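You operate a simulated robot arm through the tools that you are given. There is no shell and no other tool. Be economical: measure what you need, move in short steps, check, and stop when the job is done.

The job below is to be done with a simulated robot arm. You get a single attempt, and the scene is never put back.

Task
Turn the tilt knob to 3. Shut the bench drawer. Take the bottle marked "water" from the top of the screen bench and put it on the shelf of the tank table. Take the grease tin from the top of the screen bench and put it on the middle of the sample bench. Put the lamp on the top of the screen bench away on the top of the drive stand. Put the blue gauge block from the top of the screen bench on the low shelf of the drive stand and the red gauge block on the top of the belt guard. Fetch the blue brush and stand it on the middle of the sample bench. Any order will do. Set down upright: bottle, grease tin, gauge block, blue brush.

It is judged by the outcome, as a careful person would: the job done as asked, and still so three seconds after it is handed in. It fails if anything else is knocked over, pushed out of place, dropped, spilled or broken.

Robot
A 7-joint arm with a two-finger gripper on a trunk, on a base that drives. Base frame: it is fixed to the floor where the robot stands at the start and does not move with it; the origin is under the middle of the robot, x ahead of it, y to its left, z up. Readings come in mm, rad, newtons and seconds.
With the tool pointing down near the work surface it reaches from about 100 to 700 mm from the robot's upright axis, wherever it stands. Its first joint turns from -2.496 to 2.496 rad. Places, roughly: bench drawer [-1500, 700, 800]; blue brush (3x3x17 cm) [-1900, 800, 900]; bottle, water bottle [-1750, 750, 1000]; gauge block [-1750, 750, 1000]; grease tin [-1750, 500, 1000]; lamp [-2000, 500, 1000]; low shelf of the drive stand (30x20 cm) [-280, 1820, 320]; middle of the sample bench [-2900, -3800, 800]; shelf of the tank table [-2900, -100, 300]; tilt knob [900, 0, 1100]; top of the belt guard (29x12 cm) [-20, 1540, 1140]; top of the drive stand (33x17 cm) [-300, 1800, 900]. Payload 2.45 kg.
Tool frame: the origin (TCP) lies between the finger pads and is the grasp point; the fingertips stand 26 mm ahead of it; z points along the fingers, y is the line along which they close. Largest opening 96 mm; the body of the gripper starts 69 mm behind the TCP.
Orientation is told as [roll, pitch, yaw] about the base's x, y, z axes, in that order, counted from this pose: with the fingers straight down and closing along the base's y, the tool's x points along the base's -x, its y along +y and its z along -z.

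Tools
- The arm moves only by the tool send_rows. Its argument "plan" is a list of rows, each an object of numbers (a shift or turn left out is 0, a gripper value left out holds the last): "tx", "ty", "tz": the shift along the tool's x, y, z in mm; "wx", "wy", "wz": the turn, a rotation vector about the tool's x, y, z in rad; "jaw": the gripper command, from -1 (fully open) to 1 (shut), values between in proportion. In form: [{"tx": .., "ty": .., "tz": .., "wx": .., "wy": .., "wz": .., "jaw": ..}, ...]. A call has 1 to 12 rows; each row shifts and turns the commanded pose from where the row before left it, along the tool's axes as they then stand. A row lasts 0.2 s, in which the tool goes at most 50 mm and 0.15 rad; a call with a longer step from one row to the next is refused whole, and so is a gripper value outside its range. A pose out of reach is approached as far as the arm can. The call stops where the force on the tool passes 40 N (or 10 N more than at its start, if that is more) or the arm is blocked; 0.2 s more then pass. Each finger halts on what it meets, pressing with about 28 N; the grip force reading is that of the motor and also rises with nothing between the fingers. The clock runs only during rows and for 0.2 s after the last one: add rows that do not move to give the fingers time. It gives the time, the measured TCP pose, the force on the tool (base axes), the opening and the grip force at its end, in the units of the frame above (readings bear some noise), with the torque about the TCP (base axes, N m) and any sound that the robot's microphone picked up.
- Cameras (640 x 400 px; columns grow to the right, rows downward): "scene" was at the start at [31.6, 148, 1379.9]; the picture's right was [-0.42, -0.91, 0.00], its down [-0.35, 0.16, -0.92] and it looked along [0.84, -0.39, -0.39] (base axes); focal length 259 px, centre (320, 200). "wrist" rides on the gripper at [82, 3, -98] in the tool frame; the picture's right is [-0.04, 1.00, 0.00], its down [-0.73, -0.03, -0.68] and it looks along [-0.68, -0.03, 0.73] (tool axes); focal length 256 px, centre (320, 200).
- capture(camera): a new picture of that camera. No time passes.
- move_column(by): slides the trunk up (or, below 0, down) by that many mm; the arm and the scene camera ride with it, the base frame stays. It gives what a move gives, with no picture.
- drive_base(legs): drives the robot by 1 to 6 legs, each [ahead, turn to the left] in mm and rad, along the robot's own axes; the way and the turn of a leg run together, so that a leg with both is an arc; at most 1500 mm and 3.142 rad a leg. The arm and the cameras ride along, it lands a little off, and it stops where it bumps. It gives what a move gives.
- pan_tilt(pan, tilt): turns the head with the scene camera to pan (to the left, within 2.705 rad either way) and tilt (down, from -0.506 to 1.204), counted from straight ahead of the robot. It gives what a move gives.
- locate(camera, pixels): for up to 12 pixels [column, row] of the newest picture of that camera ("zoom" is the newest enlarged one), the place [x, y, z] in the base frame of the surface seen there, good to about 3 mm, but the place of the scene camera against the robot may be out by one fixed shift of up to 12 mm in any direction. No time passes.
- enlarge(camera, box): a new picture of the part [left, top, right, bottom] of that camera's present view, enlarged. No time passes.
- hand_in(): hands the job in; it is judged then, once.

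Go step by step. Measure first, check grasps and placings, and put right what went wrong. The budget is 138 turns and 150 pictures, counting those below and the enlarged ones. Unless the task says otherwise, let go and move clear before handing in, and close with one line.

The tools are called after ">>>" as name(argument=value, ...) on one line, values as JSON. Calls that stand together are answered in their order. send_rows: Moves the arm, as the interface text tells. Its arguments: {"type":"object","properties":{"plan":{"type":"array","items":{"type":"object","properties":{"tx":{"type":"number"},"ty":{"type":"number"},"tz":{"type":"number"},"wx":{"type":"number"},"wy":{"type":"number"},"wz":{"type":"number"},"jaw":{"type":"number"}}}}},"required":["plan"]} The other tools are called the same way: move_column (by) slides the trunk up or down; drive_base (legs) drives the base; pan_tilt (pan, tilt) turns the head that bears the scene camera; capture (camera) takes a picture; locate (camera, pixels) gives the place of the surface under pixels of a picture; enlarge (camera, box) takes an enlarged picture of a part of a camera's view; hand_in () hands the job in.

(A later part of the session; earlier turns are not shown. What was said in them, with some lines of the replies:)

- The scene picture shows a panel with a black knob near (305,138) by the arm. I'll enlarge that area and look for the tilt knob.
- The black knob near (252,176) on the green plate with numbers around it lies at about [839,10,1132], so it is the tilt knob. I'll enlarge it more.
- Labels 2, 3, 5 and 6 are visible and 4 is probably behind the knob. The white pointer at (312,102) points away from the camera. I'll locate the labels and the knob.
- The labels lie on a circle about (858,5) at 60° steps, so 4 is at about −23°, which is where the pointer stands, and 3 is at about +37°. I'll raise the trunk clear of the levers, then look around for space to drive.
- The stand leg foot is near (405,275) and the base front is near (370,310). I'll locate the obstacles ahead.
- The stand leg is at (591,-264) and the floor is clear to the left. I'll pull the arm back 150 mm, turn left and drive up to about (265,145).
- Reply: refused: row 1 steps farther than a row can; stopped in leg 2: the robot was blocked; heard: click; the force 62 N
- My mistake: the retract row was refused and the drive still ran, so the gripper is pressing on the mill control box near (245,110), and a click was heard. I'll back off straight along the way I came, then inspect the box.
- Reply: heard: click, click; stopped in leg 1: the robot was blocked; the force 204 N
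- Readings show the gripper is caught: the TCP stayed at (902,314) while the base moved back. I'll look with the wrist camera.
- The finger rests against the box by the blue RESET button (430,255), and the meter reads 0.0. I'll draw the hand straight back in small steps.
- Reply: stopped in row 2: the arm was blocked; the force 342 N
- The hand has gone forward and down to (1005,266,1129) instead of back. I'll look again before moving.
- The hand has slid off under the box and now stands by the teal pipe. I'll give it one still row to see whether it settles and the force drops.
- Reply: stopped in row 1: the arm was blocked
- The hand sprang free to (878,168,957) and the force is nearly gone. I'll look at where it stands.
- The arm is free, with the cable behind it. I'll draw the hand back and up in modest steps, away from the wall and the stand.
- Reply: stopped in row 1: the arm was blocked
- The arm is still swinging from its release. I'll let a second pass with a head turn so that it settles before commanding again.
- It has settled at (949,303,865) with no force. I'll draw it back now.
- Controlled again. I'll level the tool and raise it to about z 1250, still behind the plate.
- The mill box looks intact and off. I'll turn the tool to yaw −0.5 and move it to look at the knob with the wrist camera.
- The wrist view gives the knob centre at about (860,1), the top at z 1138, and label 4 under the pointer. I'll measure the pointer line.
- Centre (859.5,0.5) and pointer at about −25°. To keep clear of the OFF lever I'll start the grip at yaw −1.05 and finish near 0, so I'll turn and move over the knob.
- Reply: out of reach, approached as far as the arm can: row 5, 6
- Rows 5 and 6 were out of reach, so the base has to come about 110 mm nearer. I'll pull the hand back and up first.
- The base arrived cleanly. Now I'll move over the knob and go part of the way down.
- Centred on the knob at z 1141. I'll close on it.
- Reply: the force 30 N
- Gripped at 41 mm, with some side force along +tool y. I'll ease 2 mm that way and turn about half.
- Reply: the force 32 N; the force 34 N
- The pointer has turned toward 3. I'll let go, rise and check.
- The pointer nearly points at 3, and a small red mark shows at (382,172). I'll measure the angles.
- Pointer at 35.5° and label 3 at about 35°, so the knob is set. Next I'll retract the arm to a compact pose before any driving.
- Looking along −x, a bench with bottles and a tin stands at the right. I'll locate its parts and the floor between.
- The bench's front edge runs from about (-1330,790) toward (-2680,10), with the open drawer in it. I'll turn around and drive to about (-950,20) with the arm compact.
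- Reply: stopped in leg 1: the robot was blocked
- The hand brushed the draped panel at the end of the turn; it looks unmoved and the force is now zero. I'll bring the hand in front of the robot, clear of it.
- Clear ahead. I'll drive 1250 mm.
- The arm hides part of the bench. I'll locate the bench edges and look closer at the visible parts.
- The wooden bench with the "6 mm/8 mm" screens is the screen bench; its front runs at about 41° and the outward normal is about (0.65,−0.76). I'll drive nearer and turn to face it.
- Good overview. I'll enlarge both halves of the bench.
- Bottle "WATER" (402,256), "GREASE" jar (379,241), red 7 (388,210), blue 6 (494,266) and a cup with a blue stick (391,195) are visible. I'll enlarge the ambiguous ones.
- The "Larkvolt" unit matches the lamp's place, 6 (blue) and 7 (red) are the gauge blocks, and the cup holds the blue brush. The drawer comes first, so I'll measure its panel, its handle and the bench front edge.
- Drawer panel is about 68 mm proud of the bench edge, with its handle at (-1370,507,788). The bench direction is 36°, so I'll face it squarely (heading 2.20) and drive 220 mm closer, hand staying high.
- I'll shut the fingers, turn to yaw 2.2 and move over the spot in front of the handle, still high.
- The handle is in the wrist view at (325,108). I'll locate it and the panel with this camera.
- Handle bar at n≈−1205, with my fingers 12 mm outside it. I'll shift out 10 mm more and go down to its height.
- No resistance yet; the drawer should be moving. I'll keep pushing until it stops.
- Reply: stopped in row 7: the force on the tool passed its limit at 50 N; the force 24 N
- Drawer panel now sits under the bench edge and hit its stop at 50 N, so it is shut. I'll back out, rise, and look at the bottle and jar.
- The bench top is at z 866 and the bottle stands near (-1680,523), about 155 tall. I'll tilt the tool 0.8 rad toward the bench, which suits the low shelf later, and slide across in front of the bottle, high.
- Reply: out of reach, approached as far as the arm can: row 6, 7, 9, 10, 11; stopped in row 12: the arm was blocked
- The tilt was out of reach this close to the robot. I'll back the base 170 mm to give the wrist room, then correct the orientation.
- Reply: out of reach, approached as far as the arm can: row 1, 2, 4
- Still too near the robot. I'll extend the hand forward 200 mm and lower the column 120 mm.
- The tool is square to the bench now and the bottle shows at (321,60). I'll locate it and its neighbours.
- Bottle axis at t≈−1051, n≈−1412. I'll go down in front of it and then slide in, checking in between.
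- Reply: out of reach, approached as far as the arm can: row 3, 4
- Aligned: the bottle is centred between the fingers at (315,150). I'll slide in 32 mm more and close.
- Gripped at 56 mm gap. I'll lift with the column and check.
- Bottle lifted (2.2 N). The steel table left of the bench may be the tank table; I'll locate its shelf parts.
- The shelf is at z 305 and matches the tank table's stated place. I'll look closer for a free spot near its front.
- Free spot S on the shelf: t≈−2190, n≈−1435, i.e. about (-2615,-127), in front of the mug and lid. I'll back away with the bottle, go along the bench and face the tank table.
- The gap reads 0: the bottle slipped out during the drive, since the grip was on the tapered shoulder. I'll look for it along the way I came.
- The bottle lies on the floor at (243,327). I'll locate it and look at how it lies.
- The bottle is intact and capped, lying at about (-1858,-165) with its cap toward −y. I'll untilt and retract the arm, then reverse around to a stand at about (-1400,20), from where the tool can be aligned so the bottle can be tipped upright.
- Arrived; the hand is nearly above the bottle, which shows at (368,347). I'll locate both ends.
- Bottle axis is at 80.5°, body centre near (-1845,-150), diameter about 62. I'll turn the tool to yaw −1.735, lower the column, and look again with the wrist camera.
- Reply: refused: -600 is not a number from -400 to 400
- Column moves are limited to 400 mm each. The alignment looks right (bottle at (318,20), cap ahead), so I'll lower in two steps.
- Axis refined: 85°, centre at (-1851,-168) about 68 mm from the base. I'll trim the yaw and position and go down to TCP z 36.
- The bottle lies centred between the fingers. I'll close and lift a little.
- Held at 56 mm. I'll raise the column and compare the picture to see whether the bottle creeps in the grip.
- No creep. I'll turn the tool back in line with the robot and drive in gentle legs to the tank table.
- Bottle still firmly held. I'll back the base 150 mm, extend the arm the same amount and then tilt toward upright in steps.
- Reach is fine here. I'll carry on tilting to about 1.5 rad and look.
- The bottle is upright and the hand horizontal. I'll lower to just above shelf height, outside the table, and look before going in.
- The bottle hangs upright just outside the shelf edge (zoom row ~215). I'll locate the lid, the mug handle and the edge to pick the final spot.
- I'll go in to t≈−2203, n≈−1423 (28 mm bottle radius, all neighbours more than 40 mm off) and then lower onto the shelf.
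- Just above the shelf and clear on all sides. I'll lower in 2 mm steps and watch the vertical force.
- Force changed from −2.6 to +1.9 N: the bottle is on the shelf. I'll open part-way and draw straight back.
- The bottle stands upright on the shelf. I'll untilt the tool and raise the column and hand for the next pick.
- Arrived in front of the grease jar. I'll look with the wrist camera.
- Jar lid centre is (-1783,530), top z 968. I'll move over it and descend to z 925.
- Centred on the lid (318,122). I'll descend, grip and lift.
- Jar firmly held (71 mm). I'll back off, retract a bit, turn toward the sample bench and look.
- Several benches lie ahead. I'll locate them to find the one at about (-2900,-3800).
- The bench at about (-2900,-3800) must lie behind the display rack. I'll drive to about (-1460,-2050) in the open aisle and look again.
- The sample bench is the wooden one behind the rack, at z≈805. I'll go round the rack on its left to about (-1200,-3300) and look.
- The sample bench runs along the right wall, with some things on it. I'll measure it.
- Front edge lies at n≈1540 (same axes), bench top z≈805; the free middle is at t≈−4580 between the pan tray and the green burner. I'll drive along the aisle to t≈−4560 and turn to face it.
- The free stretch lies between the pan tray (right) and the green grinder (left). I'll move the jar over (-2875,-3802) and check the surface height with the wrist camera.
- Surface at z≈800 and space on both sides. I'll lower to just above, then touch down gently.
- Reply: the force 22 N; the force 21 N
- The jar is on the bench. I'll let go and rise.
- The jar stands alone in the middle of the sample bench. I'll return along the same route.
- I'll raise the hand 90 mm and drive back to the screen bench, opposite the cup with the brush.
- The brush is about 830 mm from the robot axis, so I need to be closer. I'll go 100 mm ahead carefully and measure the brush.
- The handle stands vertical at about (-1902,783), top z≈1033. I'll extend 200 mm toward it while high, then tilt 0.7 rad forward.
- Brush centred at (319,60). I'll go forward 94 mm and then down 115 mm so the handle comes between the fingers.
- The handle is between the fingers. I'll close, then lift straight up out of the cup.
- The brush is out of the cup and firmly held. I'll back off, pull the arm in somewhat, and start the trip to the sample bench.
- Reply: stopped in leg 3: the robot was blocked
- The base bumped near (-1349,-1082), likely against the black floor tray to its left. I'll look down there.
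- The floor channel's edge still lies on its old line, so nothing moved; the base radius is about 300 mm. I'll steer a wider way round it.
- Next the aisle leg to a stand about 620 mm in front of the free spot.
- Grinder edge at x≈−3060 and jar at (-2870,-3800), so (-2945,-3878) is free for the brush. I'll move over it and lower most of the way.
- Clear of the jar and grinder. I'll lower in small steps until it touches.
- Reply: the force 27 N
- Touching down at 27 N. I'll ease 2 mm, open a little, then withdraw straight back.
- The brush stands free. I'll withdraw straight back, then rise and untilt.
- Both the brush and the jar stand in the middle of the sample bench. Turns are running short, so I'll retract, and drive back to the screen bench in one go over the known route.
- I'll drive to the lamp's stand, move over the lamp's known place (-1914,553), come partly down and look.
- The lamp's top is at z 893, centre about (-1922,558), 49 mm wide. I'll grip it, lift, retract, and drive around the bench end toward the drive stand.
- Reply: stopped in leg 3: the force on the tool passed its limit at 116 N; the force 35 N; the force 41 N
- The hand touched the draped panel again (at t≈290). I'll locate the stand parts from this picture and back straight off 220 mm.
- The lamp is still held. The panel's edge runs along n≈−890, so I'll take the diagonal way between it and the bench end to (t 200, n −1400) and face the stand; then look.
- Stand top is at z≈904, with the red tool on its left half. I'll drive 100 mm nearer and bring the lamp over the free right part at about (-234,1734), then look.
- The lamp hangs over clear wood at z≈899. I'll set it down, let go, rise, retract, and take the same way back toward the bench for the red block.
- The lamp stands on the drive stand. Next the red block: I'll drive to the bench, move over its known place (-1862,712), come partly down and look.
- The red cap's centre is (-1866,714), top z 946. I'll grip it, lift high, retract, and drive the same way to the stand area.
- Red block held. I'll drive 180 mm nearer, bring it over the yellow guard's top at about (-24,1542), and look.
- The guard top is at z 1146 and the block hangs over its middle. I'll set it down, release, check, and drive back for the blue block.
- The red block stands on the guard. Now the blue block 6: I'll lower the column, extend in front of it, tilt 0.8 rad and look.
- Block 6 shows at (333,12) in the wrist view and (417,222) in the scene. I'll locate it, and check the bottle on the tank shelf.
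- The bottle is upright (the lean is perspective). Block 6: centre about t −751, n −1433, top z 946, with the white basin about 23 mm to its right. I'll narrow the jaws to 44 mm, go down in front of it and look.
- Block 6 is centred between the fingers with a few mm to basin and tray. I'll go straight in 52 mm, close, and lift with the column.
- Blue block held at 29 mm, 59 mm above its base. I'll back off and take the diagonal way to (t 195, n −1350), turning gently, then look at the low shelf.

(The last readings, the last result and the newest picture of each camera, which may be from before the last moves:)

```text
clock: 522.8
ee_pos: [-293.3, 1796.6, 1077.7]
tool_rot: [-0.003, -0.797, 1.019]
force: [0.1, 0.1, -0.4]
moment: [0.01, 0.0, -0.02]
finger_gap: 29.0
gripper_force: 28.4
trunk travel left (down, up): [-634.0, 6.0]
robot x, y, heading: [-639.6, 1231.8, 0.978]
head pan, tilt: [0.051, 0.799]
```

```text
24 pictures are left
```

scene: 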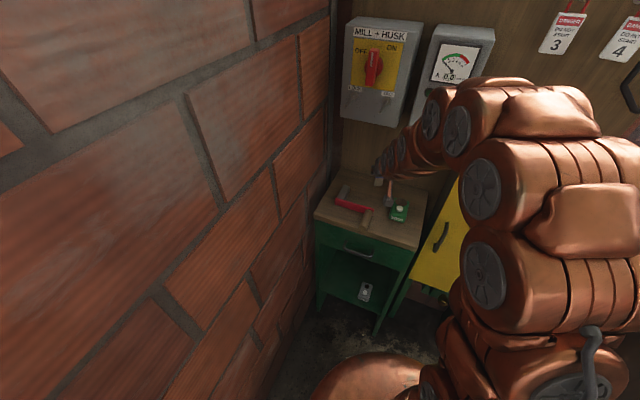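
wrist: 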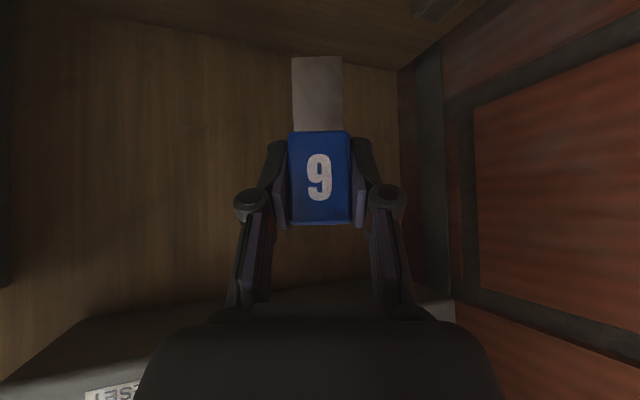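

Block still held, lamp standing. I'll locate the shelf, the grey switch on it and the stand front.

>>> enlarge(camera="scene", box=[300, 220, 440, 340])

>>> locate(camera="scene", pixels=[[335, 270], [345, 285], [335, 290], [350, 295], [365, 291], [365, 302], [380, 295], [375, 305], [322, 295], [380, 325], [360, 262], [340, 300]])

```text
3.33 times, centred on (370, 280) of scene
```

zoom: 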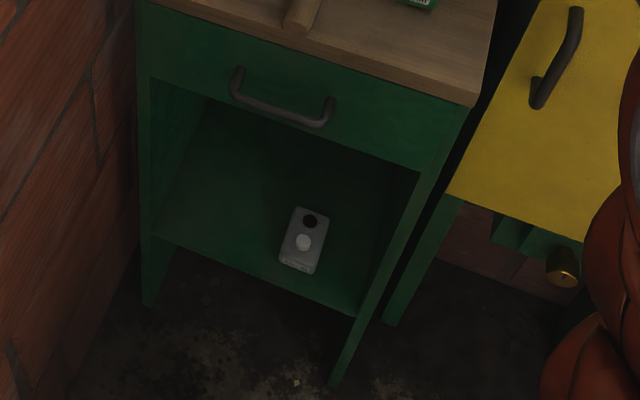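

```text
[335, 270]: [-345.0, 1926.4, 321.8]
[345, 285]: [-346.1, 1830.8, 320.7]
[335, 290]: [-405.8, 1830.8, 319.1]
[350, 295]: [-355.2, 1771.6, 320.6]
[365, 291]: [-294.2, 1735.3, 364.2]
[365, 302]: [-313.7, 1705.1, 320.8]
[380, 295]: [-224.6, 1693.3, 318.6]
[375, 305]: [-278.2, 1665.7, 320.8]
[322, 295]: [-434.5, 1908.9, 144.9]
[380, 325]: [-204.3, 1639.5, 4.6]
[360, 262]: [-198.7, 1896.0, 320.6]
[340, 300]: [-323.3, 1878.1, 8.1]
```

Free spot on the shelf: left of the grey switch, at t 800, n −1685 (about (-346,1838)). I'll back 200 mm clear of the stand, lower fully, align sideways and look.

>>> drive_base(legs=[[-200, 0]])

>>> move_column(by=-400)

>>> move_column(by=-230)

>>> send_rows(plan=[{"ty": 31}, {"ty": 31}, {"tx": 14.3, "tz": 14}, {"tx": 14.3, "tz": 14}, {}])

>>> capture(camera="wrist")

>>> capture(camera="scene")

```text
clock: 524.4
ee_pos: [-401.7, 1629.2, 1076.1]
tool_rot: [-0.004, -0.799, 1.014]
force: [0.1, -0.3, -1.0]
moment: [0.03, 0.02, 0.0]
finger_gap: 29.0
gripper_force: 27.9
trunk travel left (down, up): [-634.0, 6.0]
robot x, y, heading: [-750.0, 1063.2, 0.976]
head pan, tilt: [0.051, 0.799]
```

```text
clock: 528.2
ee_pos: [-401.4, 1629.7, 677.0]
tool_rot: [-0.004, -0.797, 1.014]
force: [0.5, 0.2, -0.1]
moment: [-0.01, -0.02, -0.01]
finger_gap: 29.1
gripper_force: 27.9
trunk travel left (down, up): [-234.0, 406.0]
robot x, y, heading: [-750.6, 1069.4, 0.977]
head pan, tilt: [0.051, 0.799]
```

```text
clock: 530.6
ee_pos: [-401.8, 1629.7, 446.3]
tool_rot: [-0.004, -0.798, 1.016]
force: [0.3, -0.3, 0.6]
moment: [0.02, 0.02, 0.03]
finger_gap: 29.5
gripper_force: 28.0
trunk travel left (down, up): [-4.0, 636.0]
robot x, y, heading: [-748.2, 1062.1, 0.976]
head pan, tilt: [0.051, 0.799]
```

```text
clock: 531.9
ee_pos: [-453.9, 1661.2, 404.7]
tool_rot: [-0.004, -0.798, 1.012]
force: [-0.3, 0.4, -1.4]
moment: [-0.02, 0.01, 0.01]
finger_gap: 29.3
gripper_force: 28.5
trunk travel left (down, up): [-4.0, 636.0]
robot x, y, heading: [-745.3, 1066.6, 0.982]
head pan, tilt: [0.051, 0.799]
```

```text
22 pictures are left
```

wrist: 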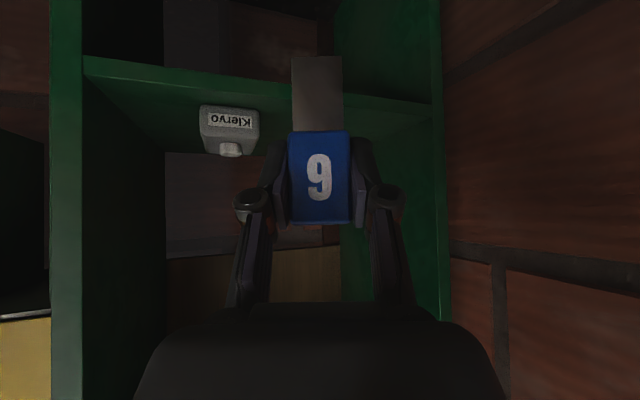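

```text
21 pictures are left
```

scene: 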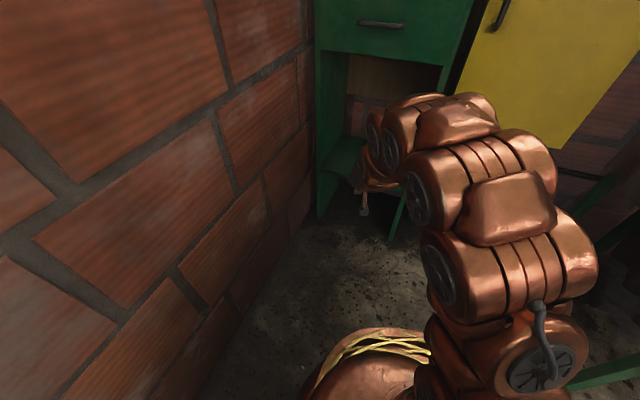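

The hand is low in front of the stand and the shelf edge shows at rows 65–110. I'll verify heights and clearances with the wrist camera.

>>> locate(camera="wrist", pixels=[[140, 78], [140, 100], [385, 108], [385, 125], [235, 110], [256, 130], [437, 200], [82, 200], [430, 108], [350, 110], [270, 95], [260, 120]])

```text
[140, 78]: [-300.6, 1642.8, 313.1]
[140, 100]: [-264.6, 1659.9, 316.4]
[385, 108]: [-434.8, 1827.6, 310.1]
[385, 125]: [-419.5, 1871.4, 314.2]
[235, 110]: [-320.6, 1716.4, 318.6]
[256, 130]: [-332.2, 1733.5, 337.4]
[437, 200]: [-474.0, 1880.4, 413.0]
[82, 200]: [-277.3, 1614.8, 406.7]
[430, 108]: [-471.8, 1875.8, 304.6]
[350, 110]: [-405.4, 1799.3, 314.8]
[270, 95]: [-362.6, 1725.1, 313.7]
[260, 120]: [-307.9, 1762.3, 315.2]
```

Shelf at z 315, front edge at t 722, switch edge at n −1598: the spot at t≈788, n≈−1680 is free. I'll drive in 190 mm and lower gently.

>>> drive_base(legs=[[190, 0]])

>>> send_rows(plan=[{"tx": 9, "tz": 8.7}, {"tx": 9, "tz": 8.7}, {}])

>>> send_rows(plan=[{"tx": 1.4, "tz": 1.4}, {"tx": 1.4, "tz": 1.4}, {}])

>>> capture(camera="wrist")

```text
clock: 533.4
ee_pos: [-345.9, 1822.2, 405.2]
tool_rot: [-0.002, -0.798, 1.015]
force: [-1.5, 0.2, -0.5]
moment: [0.02, 0.02, -0.02]
finger_gap: 28.8
gripper_force: 27.9
trunk travel left (down, up): [-4.0, 636.0]
robot x, y, heading: [-642.0, 1224.2, 0.979]
head pan, tilt: [0.051, 0.799]
```

```text
clock: 534.2
ee_pos: [-345.2, 1821.7, 381.1]
tool_rot: [-0.004, -0.799, 1.011]
force: [0.2, -0.5, 2.1]
moment: [0.02, 0.03, -0.02]
finger_gap: 29.2
gripper_force: 28.3
trunk travel left (down, up): [-4.0, 636.0]
robot x, y, heading: [-638.5, 1222.0, 0.975]
head pan, tilt: [0.051, 0.799]
```

```text
clock: 535.0
ee_pos: [-344.8, 1823.6, 378.7]
tool_rot: [-0.003, -0.805, 1.013]
force: [3.9, 8.1, 27.1]
moment: [0.47, -0.32, 0.0]
finger_gap: 29.5
gripper_force: 27.9
trunk travel left (down, up): [-4.0, 636.0]
robot x, y, heading: [-643.2, 1226.1, 0.977]
head pan, tilt: [0.051, 0.799]
```

```text
20 pictures are left
```

wrist: 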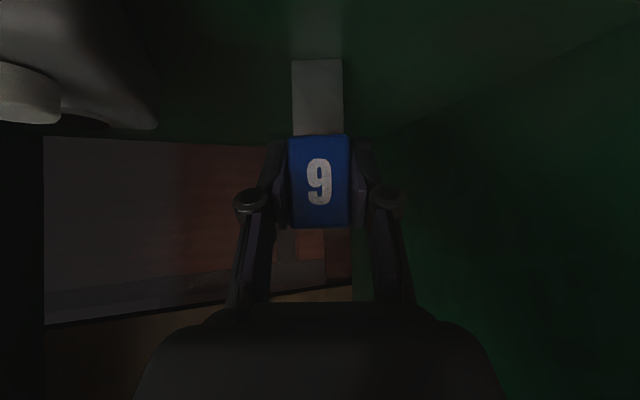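

On the shelf (27 N). I'll ease up, open, draw back a little with the arm and look.

>>> send_rows(plan=[{"tx": -1.2, "tz": -1.1}, {"jaw": 0.05}, {}, {}, {}, {"tx": 14, "tz": -14.3}, {"tx": 25, "tz": -25.7}, {"tx": 25, "tz": -25.7}, {}])

>>> capture(camera="wrist")

```text
clock: 537.0
ee_pos: [-393.3, 1742.8, 377.8]
tool_rot: [-0.004, -0.799, 1.012]
force: [-1.0, -0.6, 0.1]
moment: [-0.01, -0.01, 0.03]
finger_gap: 45.5
gripper_force: 0.0
trunk travel left (down, up): [-4.0, 636.0]
robot x, y, heading: [-639.9, 1227.6, 0.977]
head pan, tilt: [0.051, 0.799]
```

```text
19 pictures are left
```

wrist: 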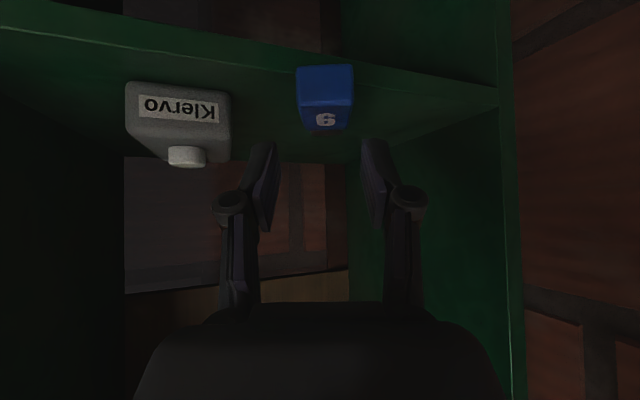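

The block looks as if it has tipped over toward me. I'll check closely.

>>> enlarge(camera="wrist", box=[260, 40, 400, 150])

>>> locate(camera="wrist", pixels=[[325, 70], [325, 85], [325, 100], [325, 110], [325, 120], [325, 127], [303, 85], [347, 85], [303, 115], [347, 115], [325, 60], [370, 100]])

```text
3.64 times, centred on (330, 95) of wrist
```

zoom: 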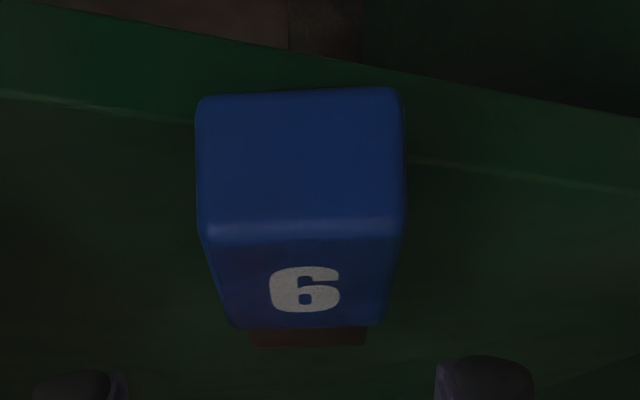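

```text
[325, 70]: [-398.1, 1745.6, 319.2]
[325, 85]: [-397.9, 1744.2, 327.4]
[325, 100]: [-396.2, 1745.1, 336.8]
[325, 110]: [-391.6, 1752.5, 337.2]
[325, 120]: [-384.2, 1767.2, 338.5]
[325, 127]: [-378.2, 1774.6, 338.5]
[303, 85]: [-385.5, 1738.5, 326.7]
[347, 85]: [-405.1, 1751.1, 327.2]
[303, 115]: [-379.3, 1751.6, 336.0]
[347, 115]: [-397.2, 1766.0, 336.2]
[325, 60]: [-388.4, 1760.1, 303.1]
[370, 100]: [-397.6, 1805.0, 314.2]
```

The block lies on its back, its top end toward me at (-397,1745), slightly over the shelf edge. I'll retreat, bring the tool horizontal (1.65 rad) at block height and approach, so I can grip it and turn it upright outside.

>>> send_rows(plan=[{"tx": 31.4, "tz": -32.3}, {"tx": 31.4, "tz": -32.3}, {"wy": -0.142}, {"wy": -0.142}, {"wy": -0.142}, {"wy": -0.142}, {"wy": -0.142}, {"wy": -0.142}, {}])

>>> send_rows(plan=[{"tx": 23.4, "tz": -1.9, "ty": 3}, {"tx": 23.4, "tz": -1.9}, {"tx": 2.4, "tz": 30}, {"tx": 2.4, "tz": 30}, {}])

>>> capture(camera="wrist")

>>> locate(camera="wrist", pixels=[[320, 130], [320, 150], [320, 170], [320, 190], [300, 160], [340, 160], [320, 110], [320, 210]])

```text
clock: 539.0
ee_pos: [-364.0, 1838.3, 456.4]
tool_rot: [-0.02, -1.463, 1.03]
force: [0.2, -0.5, -0.3]
moment: [0.0, 0.0, -0.01]
finger_gap: 45.5
gripper_force: 0.0
out of reach, approached as far as the arm can: row 1, 2, 3, 4, 5, 6, 7, 8
trunk travel left (down, up): [-4.0, 636.0]
robot x, y, heading: [-640.5, 1223.1, 0.976]
head pan, tilt: [0.051, 0.799]
```

```text
clock: 540.0
ee_pos: [-348.0, 1872.2, 401.1]
tool_rot: [-0.058, -1.452, 1.068]
force: [-19.2, -36.1, 46.0]
moment: [-7.72, 4.0, 0.04]
finger_gap: 45.8
gripper_force: 0.0
trunk travel left (down, up): [-4.0, 636.0]
robot x, y, heading: [-642.6, 1225.6, 0.979]
head pan, tilt: [0.051, 0.799]
stopped in row 4: the force on the tool passed its limit at 162 N (the readings are from after the stop); the commanded pose is now the measured one
```

```text
17 pictures are left
```

wrist: 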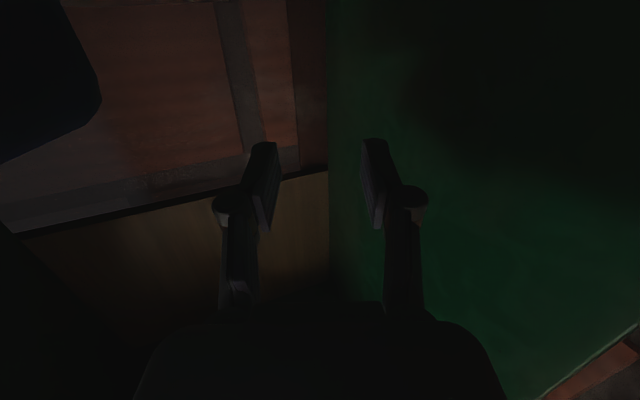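

```text
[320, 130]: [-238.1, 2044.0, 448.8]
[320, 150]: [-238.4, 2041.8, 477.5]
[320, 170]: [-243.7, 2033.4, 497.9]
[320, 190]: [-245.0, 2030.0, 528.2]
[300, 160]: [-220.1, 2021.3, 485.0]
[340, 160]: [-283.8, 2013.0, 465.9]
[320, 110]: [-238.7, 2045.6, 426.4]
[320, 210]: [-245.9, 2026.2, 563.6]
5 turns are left
```

The tilt was out of reach there and the hand ran forward into the shelf. I'll lift it off, drive straight back 250 mm and look where the block is.

>>> send_rows(plan=[{"tx": -10}, {"tx": -20}, {"tx": -15}, {}])

>>> drive_base(legs=[[-250, 0]])

>>> capture(camera="wrist")

>>> capture(camera="scene")

>>> locate(camera="wrist", pixels=[[320, 60], [320, 80], [320, 100], [320, 120], [300, 80], [340, 80], [300, 100], [340, 100], [280, 80], [360, 80], [320, 40], [320, 140]])

```text
clock: 541.0
ee_pos: [-344.9, 1877.4, 441.5]
tool_rot: [-0.046, -1.448, 1.054]
force: [0.0, 1.7, 0.1]
moment: [0.0, 0.02, -0.01]
finger_gap: 45.4
gripper_force: 0.0
trunk travel left (down, up): [-4.0, 636.0]
robot x, y, heading: [-642.7, 1224.5, 0.98]
head pan, tilt: [0.051, 0.799]
```

```text
clock: 542.8
ee_pos: [-485.2, 1667.7, 440.5]
tool_rot: [-0.047, -1.449, 1.055]
force: [1.2, -0.1, -0.4]
moment: [0.01, -0.01, 0.03]
finger_gap: 45.6
gripper_force: 0.0
trunk travel left (down, up): [-4.0, 636.0]
robot x, y, heading: [-784.1, 1014.2, 0.981]
head pan, tilt: [0.051, 0.799]
```

```text
16 pictures are left
```

wrist: 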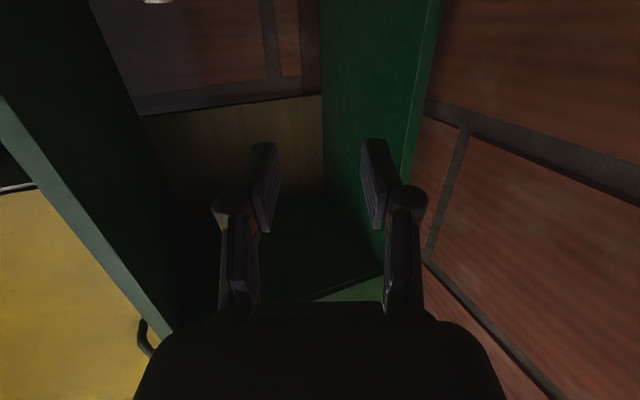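

```text
15 pictures are left
```

scene: 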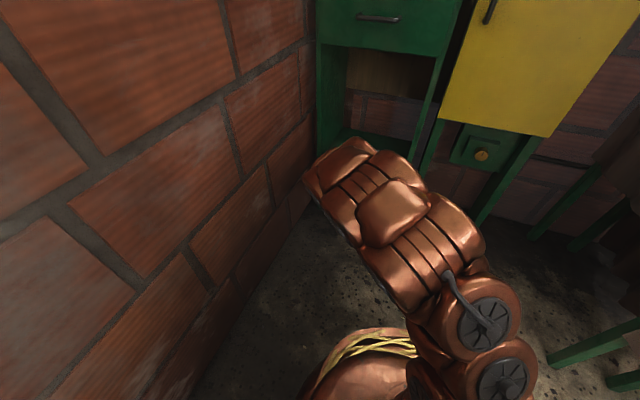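

```text
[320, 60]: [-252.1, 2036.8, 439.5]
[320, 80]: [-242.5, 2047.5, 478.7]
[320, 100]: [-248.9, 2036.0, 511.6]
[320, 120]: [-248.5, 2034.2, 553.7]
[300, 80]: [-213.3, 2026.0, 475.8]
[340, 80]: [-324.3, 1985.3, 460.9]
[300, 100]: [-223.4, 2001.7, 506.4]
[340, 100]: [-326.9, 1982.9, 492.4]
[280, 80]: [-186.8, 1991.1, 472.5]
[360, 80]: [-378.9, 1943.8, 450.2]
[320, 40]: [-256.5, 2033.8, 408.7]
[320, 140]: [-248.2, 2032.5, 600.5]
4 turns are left
```

The block isn't in view. I'll tilt the tool back to 0.8 rad here in front of the stand, where the shelf shows well, and look.

>>> send_rows(plan=[{"wy": 0.13}, {"wy": 0.13}, {"wy": 0.13}, {"wy": 0.13}, {"wy": 0.13}, {}])

>>> capture(camera="wrist")

>>> enlarge(camera="wrist", box=[200, 30, 460, 190])

>>> locate(camera="wrist", pixels=[[300, 80], [320, 80], [340, 80], [360, 80], [300, 100], [320, 100], [340, 100], [360, 100], [300, 120], [320, 120], [340, 120], [360, 120]])

```text
clock: 544.2
ee_pos: [-484.0, 1670.5, 440.3]
tool_rot: [-0.009, -0.796, 1.018]
force: [-0.3, -0.4, -0.8]
moment: [0.01, 0.02, 0.03]
finger_gap: 45.5
gripper_force: 0.0
trunk travel left (down, up): [-4.0, 636.0]
robot x, y, heading: [-780.6, 1015.7, 0.979]
head pan, tilt: [0.051, 0.799]
```

```text
14 pictures are left
```

wrist: 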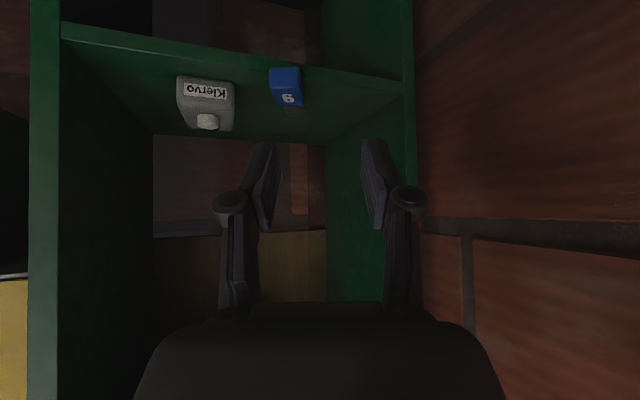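

```text
2.46 times, centred on (330, 110) of wrist
```

zoom: 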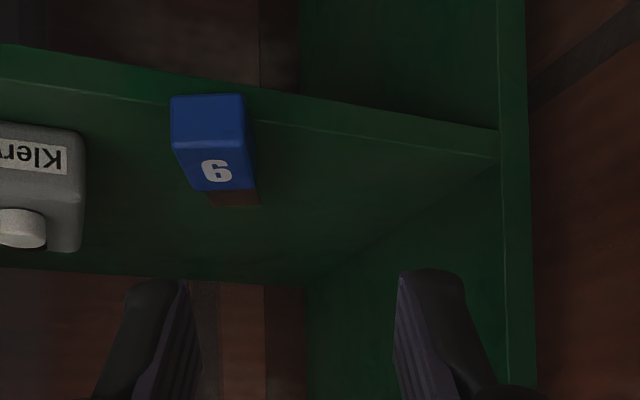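

```text
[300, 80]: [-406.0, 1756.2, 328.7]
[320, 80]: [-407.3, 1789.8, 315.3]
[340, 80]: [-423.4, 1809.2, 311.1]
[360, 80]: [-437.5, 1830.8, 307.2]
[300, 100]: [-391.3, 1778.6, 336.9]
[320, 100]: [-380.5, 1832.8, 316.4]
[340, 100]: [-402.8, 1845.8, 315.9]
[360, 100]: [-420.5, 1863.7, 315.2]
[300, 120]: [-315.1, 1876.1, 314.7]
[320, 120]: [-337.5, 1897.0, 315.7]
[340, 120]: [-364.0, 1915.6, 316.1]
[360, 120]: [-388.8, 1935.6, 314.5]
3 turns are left
```

The block still lies there, nearly unmoved (top end about (-398,1749)). With few turns left I'll do it in one planned sequence: raise the column while lowering the arm (a pose proven with the bottle), turn the tool horizontal, grip the block, back out, turn it upright, go in again, set it down and open.

>>> move_column(by=228)

>>> send_rows(plan=[{"tx": 27.2, "tz": 26.5}, {"tx": 27.2, "tz": 26.5}, {"tx": 27.2, "tz": 26.5}, {"tx": 27.2, "tz": 26.5}, {"tx": 27.2, "tz": 26.5}, {"tx": 27.2, "tz": 26.5}, {}])

>>> send_rows(plan=[{"wy": -0.129}, {"wy": -0.129}, {"wy": -0.129}, {"wy": -0.129}, {"wy": -0.129}, {"wy": -0.129}, {"wy": -0.13}, {"tx": 36, "tz": -4.7, "ty": -9.7}, {"tx": 36, "tz": -4.7, "ty": -9.7}, {"tx": 36, "tz": -4.7, "ty": -9.7}, {}])

>>> drive_base(legs=[[130, 0]])

>>> send_rows(plan=[{"jaw": 1}, {}, {}, {}, {}, {}, {"tx": -12.4, "tz": 1.6}, {"tx": -12.4, "tz": 1.6}, {}])

>>> drive_base(legs=[[-200, 0]])

>>> move_column(by=41)

>>> send_rows(plan=[{"wy": 0.1428}, {"wy": 0.1428}, {"wy": 0.1428}, {"wy": 0.1428}, {"wy": 0.1428}, {"wy": 0.1428}, {"wy": 0.1428}, {"wy": 0.1428}, {"wy": 0.1428}, {"wy": 0.1428}, {"wy": 0.1428}, {}])

>>> capture(camera="wrist")

>>> drive_base(legs=[[228, 0]])

>>> send_rows(plan=[{"tx": 1.5, "tz": 11.9}, {"tx": 0.4, "tz": 3}, {"tx": 0.3, "tz": 2}, {}])

>>> capture(camera="wrist")

```text
clock: 546.6
ee_pos: [-485.0, 1669.9, 668.1]
tool_rot: [-0.009, -0.797, 1.017]
force: [0.4, 0.3, -0.2]
moment: [0.02, -0.03, 0.0]
finger_gap: 45.5
gripper_force: 0.1
trunk travel left (down, up): [-232.0, 408.0]
robot x, y, heading: [-781.2, 1017.8, 0.976]
head pan, tilt: [0.051, 0.799]
```

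```text
clock: 548.2
ee_pos: [-483.7, 1666.2, 441.4]
tool_rot: [-0.009, -0.799, 1.015]
force: [0.2, 0.2, -0.1]
moment: [0.01, -0.02, 0.01]
finger_gap: 46.0
gripper_force: 0.1
trunk travel left (down, up): [-232.0, 408.0]
robot x, y, heading: [-782.9, 1015.8, 0.977]
head pan, tilt: [0.051, 0.799]
```

```text
clock: 550.6
ee_pos: [-459.6, 1652.6, 332.9]
tool_rot: [-3.1, -1.438, -2.172]
force: [0.2, 0.2, -0.6]
moment: [0.0, -0.01, -0.02]
finger_gap: 45.5
gripper_force: 0.0
trunk travel left (down, up): [-232.0, 408.0]
robot x, y, heading: [-777.2, 1016.6, 0.978]
head pan, tilt: [0.051, 0.799]
```

```text
clock: 551.9
ee_pos: [-385.1, 1761.3, 331.8]
tool_rot: [-3.098, -1.438, -2.175]
force: [0.9, -0.9, -0.3]
moment: [-0.01, -0.01, 0.01]
finger_gap: 45.7
gripper_force: 0.1
trunk travel left (down, up): [-232.0, 408.0]
robot x, y, heading: [-709.3, 1124.8, 0.973]
head pan, tilt: [0.051, 0.799]
```

```text
clock: 553.9
ee_pos: [-385.3, 1760.3, 356.8]
tool_rot: [-3.099, -1.437, -2.173]
force: [-0.3, -0.3, -0.1]
moment: [0.0, 0.03, 0.02]
finger_gap: 29.1
gripper_force: 28.1
trunk travel left (down, up): [-232.0, 408.0]
robot x, y, heading: [-704.2, 1126.4, 0.975]
head pan, tilt: [0.051, 0.799]
```

```text
clock: 555.5
ee_pos: [-498.1, 1594.6, 357.0]
tool_rot: [-3.099, -1.437, -2.172]
force: [0.2, 0.2, 0.1]
moment: [-0.04, -0.01, 0.0]
finger_gap: 29.2
gripper_force: 28.3
trunk travel left (down, up): [-232.0, 408.0]
robot x, y, heading: [-817.7, 957.4, 0.974]
head pan, tilt: [0.051, 0.799]
```

```text
clock: 556.4
ee_pos: [-496.6, 1596.3, 397.9]
tool_rot: [-3.099, -1.438, -2.176]
force: [-0.3, -0.1, -0.4]
moment: [0.02, 0.05, -0.04]
finger_gap: 29.2
gripper_force: 28.2
trunk travel left (down, up): [-273.0, 367.0]
robot x, y, heading: [-816.5, 960.3, 0.984]
head pan, tilt: [0.051, 0.799]
```

```text
clock: 559.0
ee_pos: [-498.4, 1595.4, 398.4]
tool_rot: [-0.007, -0.131, 1.01]
force: [0.6, -0.7, -0.7]
moment: [0.01, -0.02, 0.01]
finger_gap: 28.9
gripper_force: 28.0
trunk travel left (down, up): [-273.0, 367.0]
robot x, y, heading: [-820.3, 959.9, 0.978]
head pan, tilt: [0.051, 0.799]
```

```text
12 pictures are left
```

wrist: 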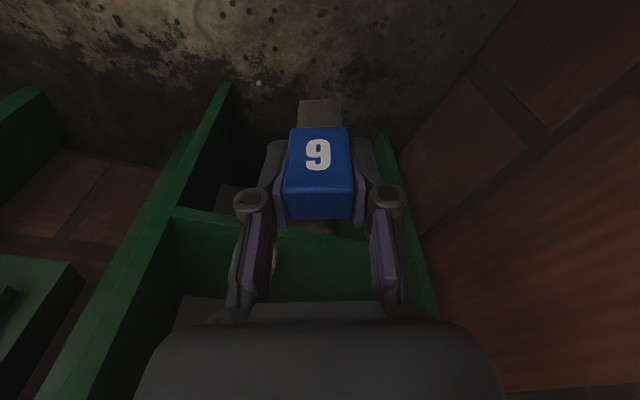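

```text
clock: 560.7
ee_pos: [-373.9, 1778.5, 381.6]
tool_rot: [-0.004, -0.104, 1.008]
force: [-1.7, -2.0, 13.4]
moment: [-0.19, 0.12, 0.01]
finger_gap: 29.3
gripper_force: 28.0
trunk travel left (down, up): [-273.0, 367.0]
robot x, y, heading: [-689.8, 1146.3, 0.972]
head pan, tilt: [0.051, 0.799]
```

```text
clock: 561.7
ee_pos: [-373.9, 1777.0, 373.6]
tool_rot: [-0.004, -0.118, 1.01]
force: [1.0, 9.4, 25.2]
moment: [0.31, -0.07, -0.01]
finger_gap: 28.8
gripper_force: 28.4
trunk travel left (down, up): [-273.0, 367.0]
robot x, y, heading: [-691.6, 1148.0, 0.969]
head pan, tilt: [0.051, 0.799]
```

```text
11 pictures are left
2 turns are left
```

wrist: 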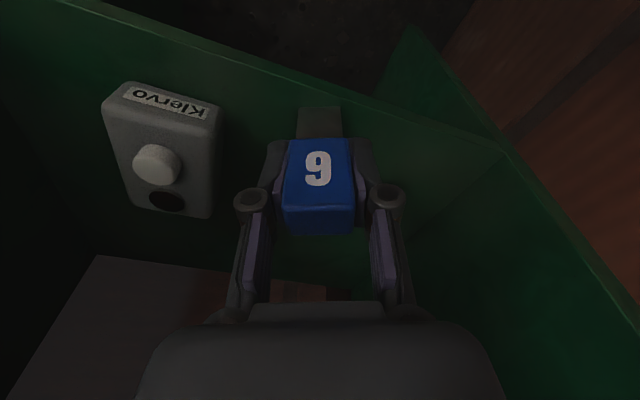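

The block is upright between the fingers and resting on the shelf (25 N), clear of the grey switch. I'll open slowly, draw straight back, drive clear and look.

>>> send_rows(plan=[{"jaw": 0.3}, {}, {"jaw": -0.2}, {}, {}, {"tx": 10, "tz": -1.2}, {"tx": 20, "tz": -2.4}, {"tx": 30, "tz": -3.6}, {"tx": 30, "tz": -3.6}, {}])

>>> drive_base(legs=[[-150, 0]])

>>> capture(camera="wrist")

>>> capture(camera="scene")

```text
clock: 563.9
ee_pos: [-426.1, 1697.0, 372.3]
tool_rot: [-0.002, -0.11, 1.009]
force: [0.3, 0.2, 0.0]
moment: [-0.01, -0.02, -0.02]
finger_gap: 57.7
gripper_force: 0.0
trunk travel left (down, up): [-273.0, 367.0]
robot x, y, heading: [-694.3, 1150.7, 0.977]
head pan, tilt: [0.051, 0.799]
```

```text
clock: 565.2
ee_pos: [-510.6, 1573.4, 371.7]
tool_rot: [-0.003, -0.11, 1.009]
force: [0.5, 0.7, -0.3]
moment: [0.0, -0.02, 0.04]
finger_gap: 57.6
gripper_force: 0.0
trunk travel left (down, up): [-273.0, 367.0]
robot x, y, heading: [-774.7, 1024.5, 0.977]
head pan, tilt: [0.051, 0.799]
```

```text
10 pictures are left
```

wrist: 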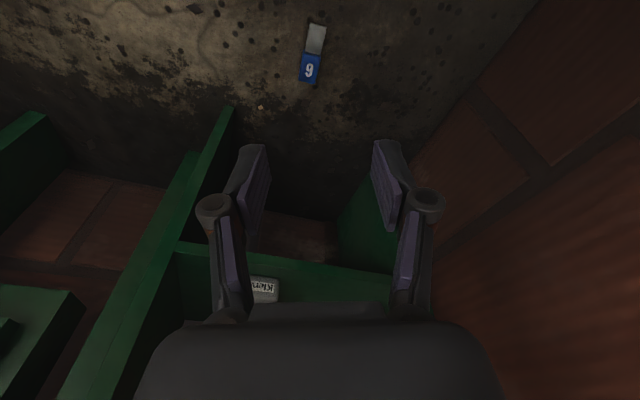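

```text
9 pictures are left
1 turns are left
```

scene: 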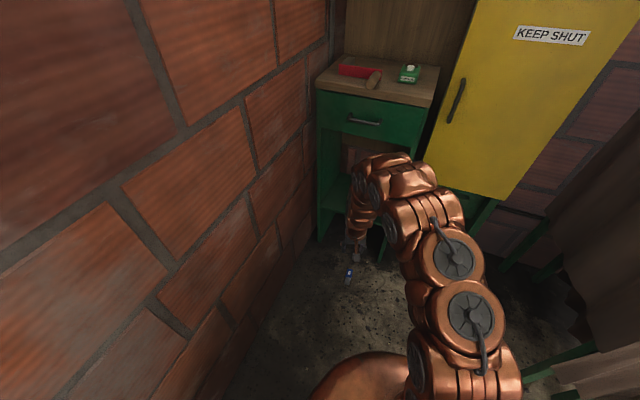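

The pictures show block 6 lying on the floor at (313,55) in the wrist view. By the camera geometry it is at about (-449,1638), top end toward the stand. This is the last turn, so I'll pick it up, turn it upright as I did with the bottle, set it on the low shelf, move clear and hand in, without being able to check in between.

>>> send_rows(plan=[{"tx": 30.8, "tz": -3.4, "ty": -6.3}, {"tx": 30.8, "tz": -3.4, "ty": -6.3}, {"wy": 0.11, "jaw": -1}, {"wz": 0.13}, {"wz": 0.063}, {}])

>>> drive_base(legs=[[150, 0]])

>>> move_column(by=-270)

>>> send_rows(plan=[{"tz": 34}, {"tz": 34}, {}, {"jaw": 1}, {}, {}, {}, {}, {}, {}, {}])

>>> move_column(by=270)

>>> send_rows(plan=[{"tz": -35}, {"tz": -35}, {"tz": -27}, {"wz": -0.13}, {"wz": -0.063}, {}])

>>> drive_base(legs=[[-150, 0]])

>>> send_rows(plan=[{"tx": -37}, {"tx": -37}, {"tx": -36}, {}])

>>> send_rows(plan=[{"wy": -0.1428}, {"wy": -0.1428}, {"wy": -0.1428}, {"wy": -0.1428}, {"wy": -0.1428}, {"wy": -0.1428}, {"wy": -0.1428}, {"wy": -0.1428}, {"wy": -0.1428}, {"wy": -0.1428}, {"wy": -0.1428}, {"ty": 15}])

>>> drive_base(legs=[[220, 0]])

>>> move_column(by=-12)

>>> send_rows(plan=[{"tx": 1.5}, {"tx": 1.5}, {"tx": 1.5}, {"tx": 1.5}, {"tx": 1.5}, {"tx": 1.5}, {"tx": 1.5}, {"tx": 1.5}, {"tx": 1.5}, {"tx": 1.5}, {}])

>>> send_rows(plan=[{"tx": -1}, {"jaw": 0.38}, {"jaw": 0.36}, {"jaw": 0.33}, {"jaw": 0.3}, {"jaw": 0.2}, {"jaw": 0.0}, {"jaw": -0.2}, {}, {}])

>>> send_rows(plan=[{"tz": -15}, {"tz": -30}, {"tz": -40}, {"tz": -40}, {}])

>>> drive_base(legs=[[-150, 0]])

>>> hand_in()

```text
clock: 566.6
ee_pos: [-532.0, 1512.9, 372.3]
tool_rot: [-0.003, 0.0, 0.812]
force: [0.2, 0.6, 0.2]
moment: [0.02, -0.04, 0.01]
finger_gap: 95.8
gripper_force: 0.0
trunk travel left (down, up): [-273.0, 367.0]
robot x, y, heading: [-775.7, 1020.0, 0.974]
head pan, tilt: [0.051, 0.799]
```

```text
clock: 568.0
ee_pos: [-447.5, 1638.6, 372.9]
tool_rot: [-0.004, 0.0, 0.816]
force: [-1.1, 0.0, 0.0]
moment: [0.0, 0.01, 0.01]
finger_gap: 96.2
gripper_force: 0.1
trunk travel left (down, up): [-273.0, 367.0]
robot x, y, heading: [-691.6, 1148.5, 0.976]
head pan, tilt: [0.051, 0.799]
```

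```text
clock: 570.8
ee_pos: [-447.0, 1641.1, 101.6]
tool_rot: [-0.005, 0.001, 0.817]
force: [0.3, 0.5, -0.4]
moment: [-0.02, -0.02, 0.0]
finger_gap: 95.7
gripper_force: 0.1
trunk travel left (down, up): [-3.0, 637.0]
robot x, y, heading: [-690.7, 1148.8, 0.984]
head pan, tilt: [0.051, 0.799]
```

```text
clock: 573.2
ee_pos: [-447.5, 1640.0, 35.9]
tool_rot: [-0.003, 0.001, 0.818]
force: [-0.3, 0.7, 1.7]
moment: [-0.02, 0.03, -0.01]
finger_gap: 29.2
gripper_force: 27.6
trunk travel left (down, up): [-3.0, 637.0]
robot x, y, heading: [-692.2, 1145.9, 0.977]
head pan, tilt: [0.051, 0.799]
```

```text
clock: 575.9
ee_pos: [-446.4, 1641.3, 305.1]
tool_rot: [-0.003, -0.001, 0.817]
force: [-0.2, 0.9, -0.9]
moment: [-0.01, 0.04, 0.0]
finger_gap: 29.3
gripper_force: 28.0
trunk travel left (down, up): [-273.0, 367.0]
robot x, y, heading: [-694.5, 1150.0, 0.981]
head pan, tilt: [0.051, 0.799]
```

```text
clock: 577.3
ee_pos: [-446.7, 1640.8, 403.5]
tool_rot: [-0.002, 0.0, 1.011]
force: [-0.4, 0.1, -0.5]
moment: [0.03, -0.02, 0.01]
finger_gap: 29.2
gripper_force: 28.3
trunk travel left (down, up): [-273.0, 367.0]
robot x, y, heading: [-692.7, 1148.0, 0.978]
head pan, tilt: [0.051, 0.799]
```

```text
clock: 578.7
ee_pos: [-531.9, 1514.8, 402.7]
tool_rot: [-0.003, 0.0, 1.009]
force: [0.1, -0.3, -0.5]
moment: [0.02, 0.02, -0.03]
finger_gap: 29.0
gripper_force: 28.2
trunk travel left (down, up): [-273.0, 367.0]
robot x, y, heading: [-774.7, 1023.3, 0.977]
head pan, tilt: [0.051, 0.799]
```

```text
clock: 579.7
ee_pos: [-472.8, 1607.5, 401.1]
tool_rot: [-0.003, 0.0, 1.009]
force: [-0.4, 0.2, -0.7]
moment: [0.02, 0.0, 0.01]
finger_gap: 28.9
gripper_force: 27.8
trunk travel left (down, up): [-273.0, 367.0]
robot x, y, heading: [-774.1, 1023.2, 0.98]
head pan, tilt: [0.051, 0.799]
```

```text
clock: 582.3
ee_pos: [-484.7, 1614.9, 402.7]
tool_rot: [-1.691, -1.566, 2.7]
force: [0.6, -0.8, -1.1]
moment: [0.01, 0.05, 0.01]
finger_gap: 29.0
gripper_force: 27.9
trunk travel left (down, up): [-273.0, 367.0]
robot x, y, heading: [-778.6, 1024.3, 0.98]
head pan, tilt: [0.051, 0.799]
```

```text
clock: 584.0
ee_pos: [-362.7, 1798.5, 402.6]
tool_rot: [-1.368, -1.568, 2.375]
force: [-0.3, -0.5, -1.0]
moment: [-0.03, -0.01, 0.03]
finger_gap: 29.2
gripper_force: 28.1
trunk travel left (down, up): [-273.0, 367.0]
robot x, y, heading: [-653.9, 1208.1, 0.975]
head pan, tilt: [0.051, 0.799]
```

```text
clock: 584.6
ee_pos: [-362.2, 1798.3, 389.9]
tool_rot: [-1.306, -1.566, 2.316]
force: [-0.5, -0.5, -0.1]
moment: [-0.02, 0.02, 0.01]
finger_gap: 29.2
gripper_force: 27.8
trunk travel left (down, up): [-261.0, 379.0]
robot x, y, heading: [-651.3, 1204.8, 0.973]
head pan, tilt: [0.051, 0.799]
```

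```text
clock: 587.0
ee_pos: [-360.6, 1798.9, 376.6]
tool_rot: [-2.096, -1.567, 3.107]
force: [0.3, 2.2, 26.5]
moment: [0.75, -0.37, 0.01]
finger_gap: 29.3
gripper_force: 28.6
trunk travel left (down, up): [-261.0, 379.0]
robot x, y, heading: [-647.9, 1206.7, 0.977]
head pan, tilt: [0.051, 0.799]
```

```text
clock: 589.2
ee_pos: [-361.2, 1797.7, 375.1]
tool_rot: [-1.362, -1.568, 2.372]
force: [0.2, 0.5, 0.3]
moment: [0.0, -0.03, 0.04]
finger_gap: 57.6
gripper_force: 0.3
trunk travel left (down, up): [-261.0, 379.0]
robot x, y, heading: [-653.6, 1206.8, 0.976]
head pan, tilt: [0.051, 0.799]
```

```text
clock: 590.4
ee_pos: [-428.0, 1691.8, 376.5]
tool_rot: [-1.343, -1.568, 2.349]
force: [-0.7, 0.1, 0.0]
moment: [0.04, 0.0, -0.02]
finger_gap: 57.6
gripper_force: 0.0
trunk travel left (down, up): [-261.0, 379.0]
robot x, y, heading: [-654.6, 1207.0, 0.974]
head pan, tilt: [0.051, 0.799]
```

```text
clock: 591.8
ee_pos: [-512.3, 1567.2, 377.1]
tool_rot: [-1.347, -1.569, 2.356]
force: [-0.5, 0.6, 0.0]
moment: [0.01, -0.02, 0.0]
finger_gap: 57.6
gripper_force: 0.1
trunk travel left (down, up): [-261.0, 379.0]
robot x, y, heading: [-737.9, 1081.7, 0.977]
head pan, tilt: [0.051, 0.799]
```

```text
The job is handed in.
```

I handed the job in with seven of the eight items checked; the blue gauge block was set back on the low shelf of the drive stand in the last turn, and I did not see whether it stayed upright. On the way I dropped the water bottle on the floor (no damage seen; it now stands on the tank table shelf). The blue block tipped over once on the shelf and fell to the floor once. The hand or base also bumped the mill control box (heard clicks; meter at 0.0), the draped panel (twice) and the floor channel, with no visible damage.
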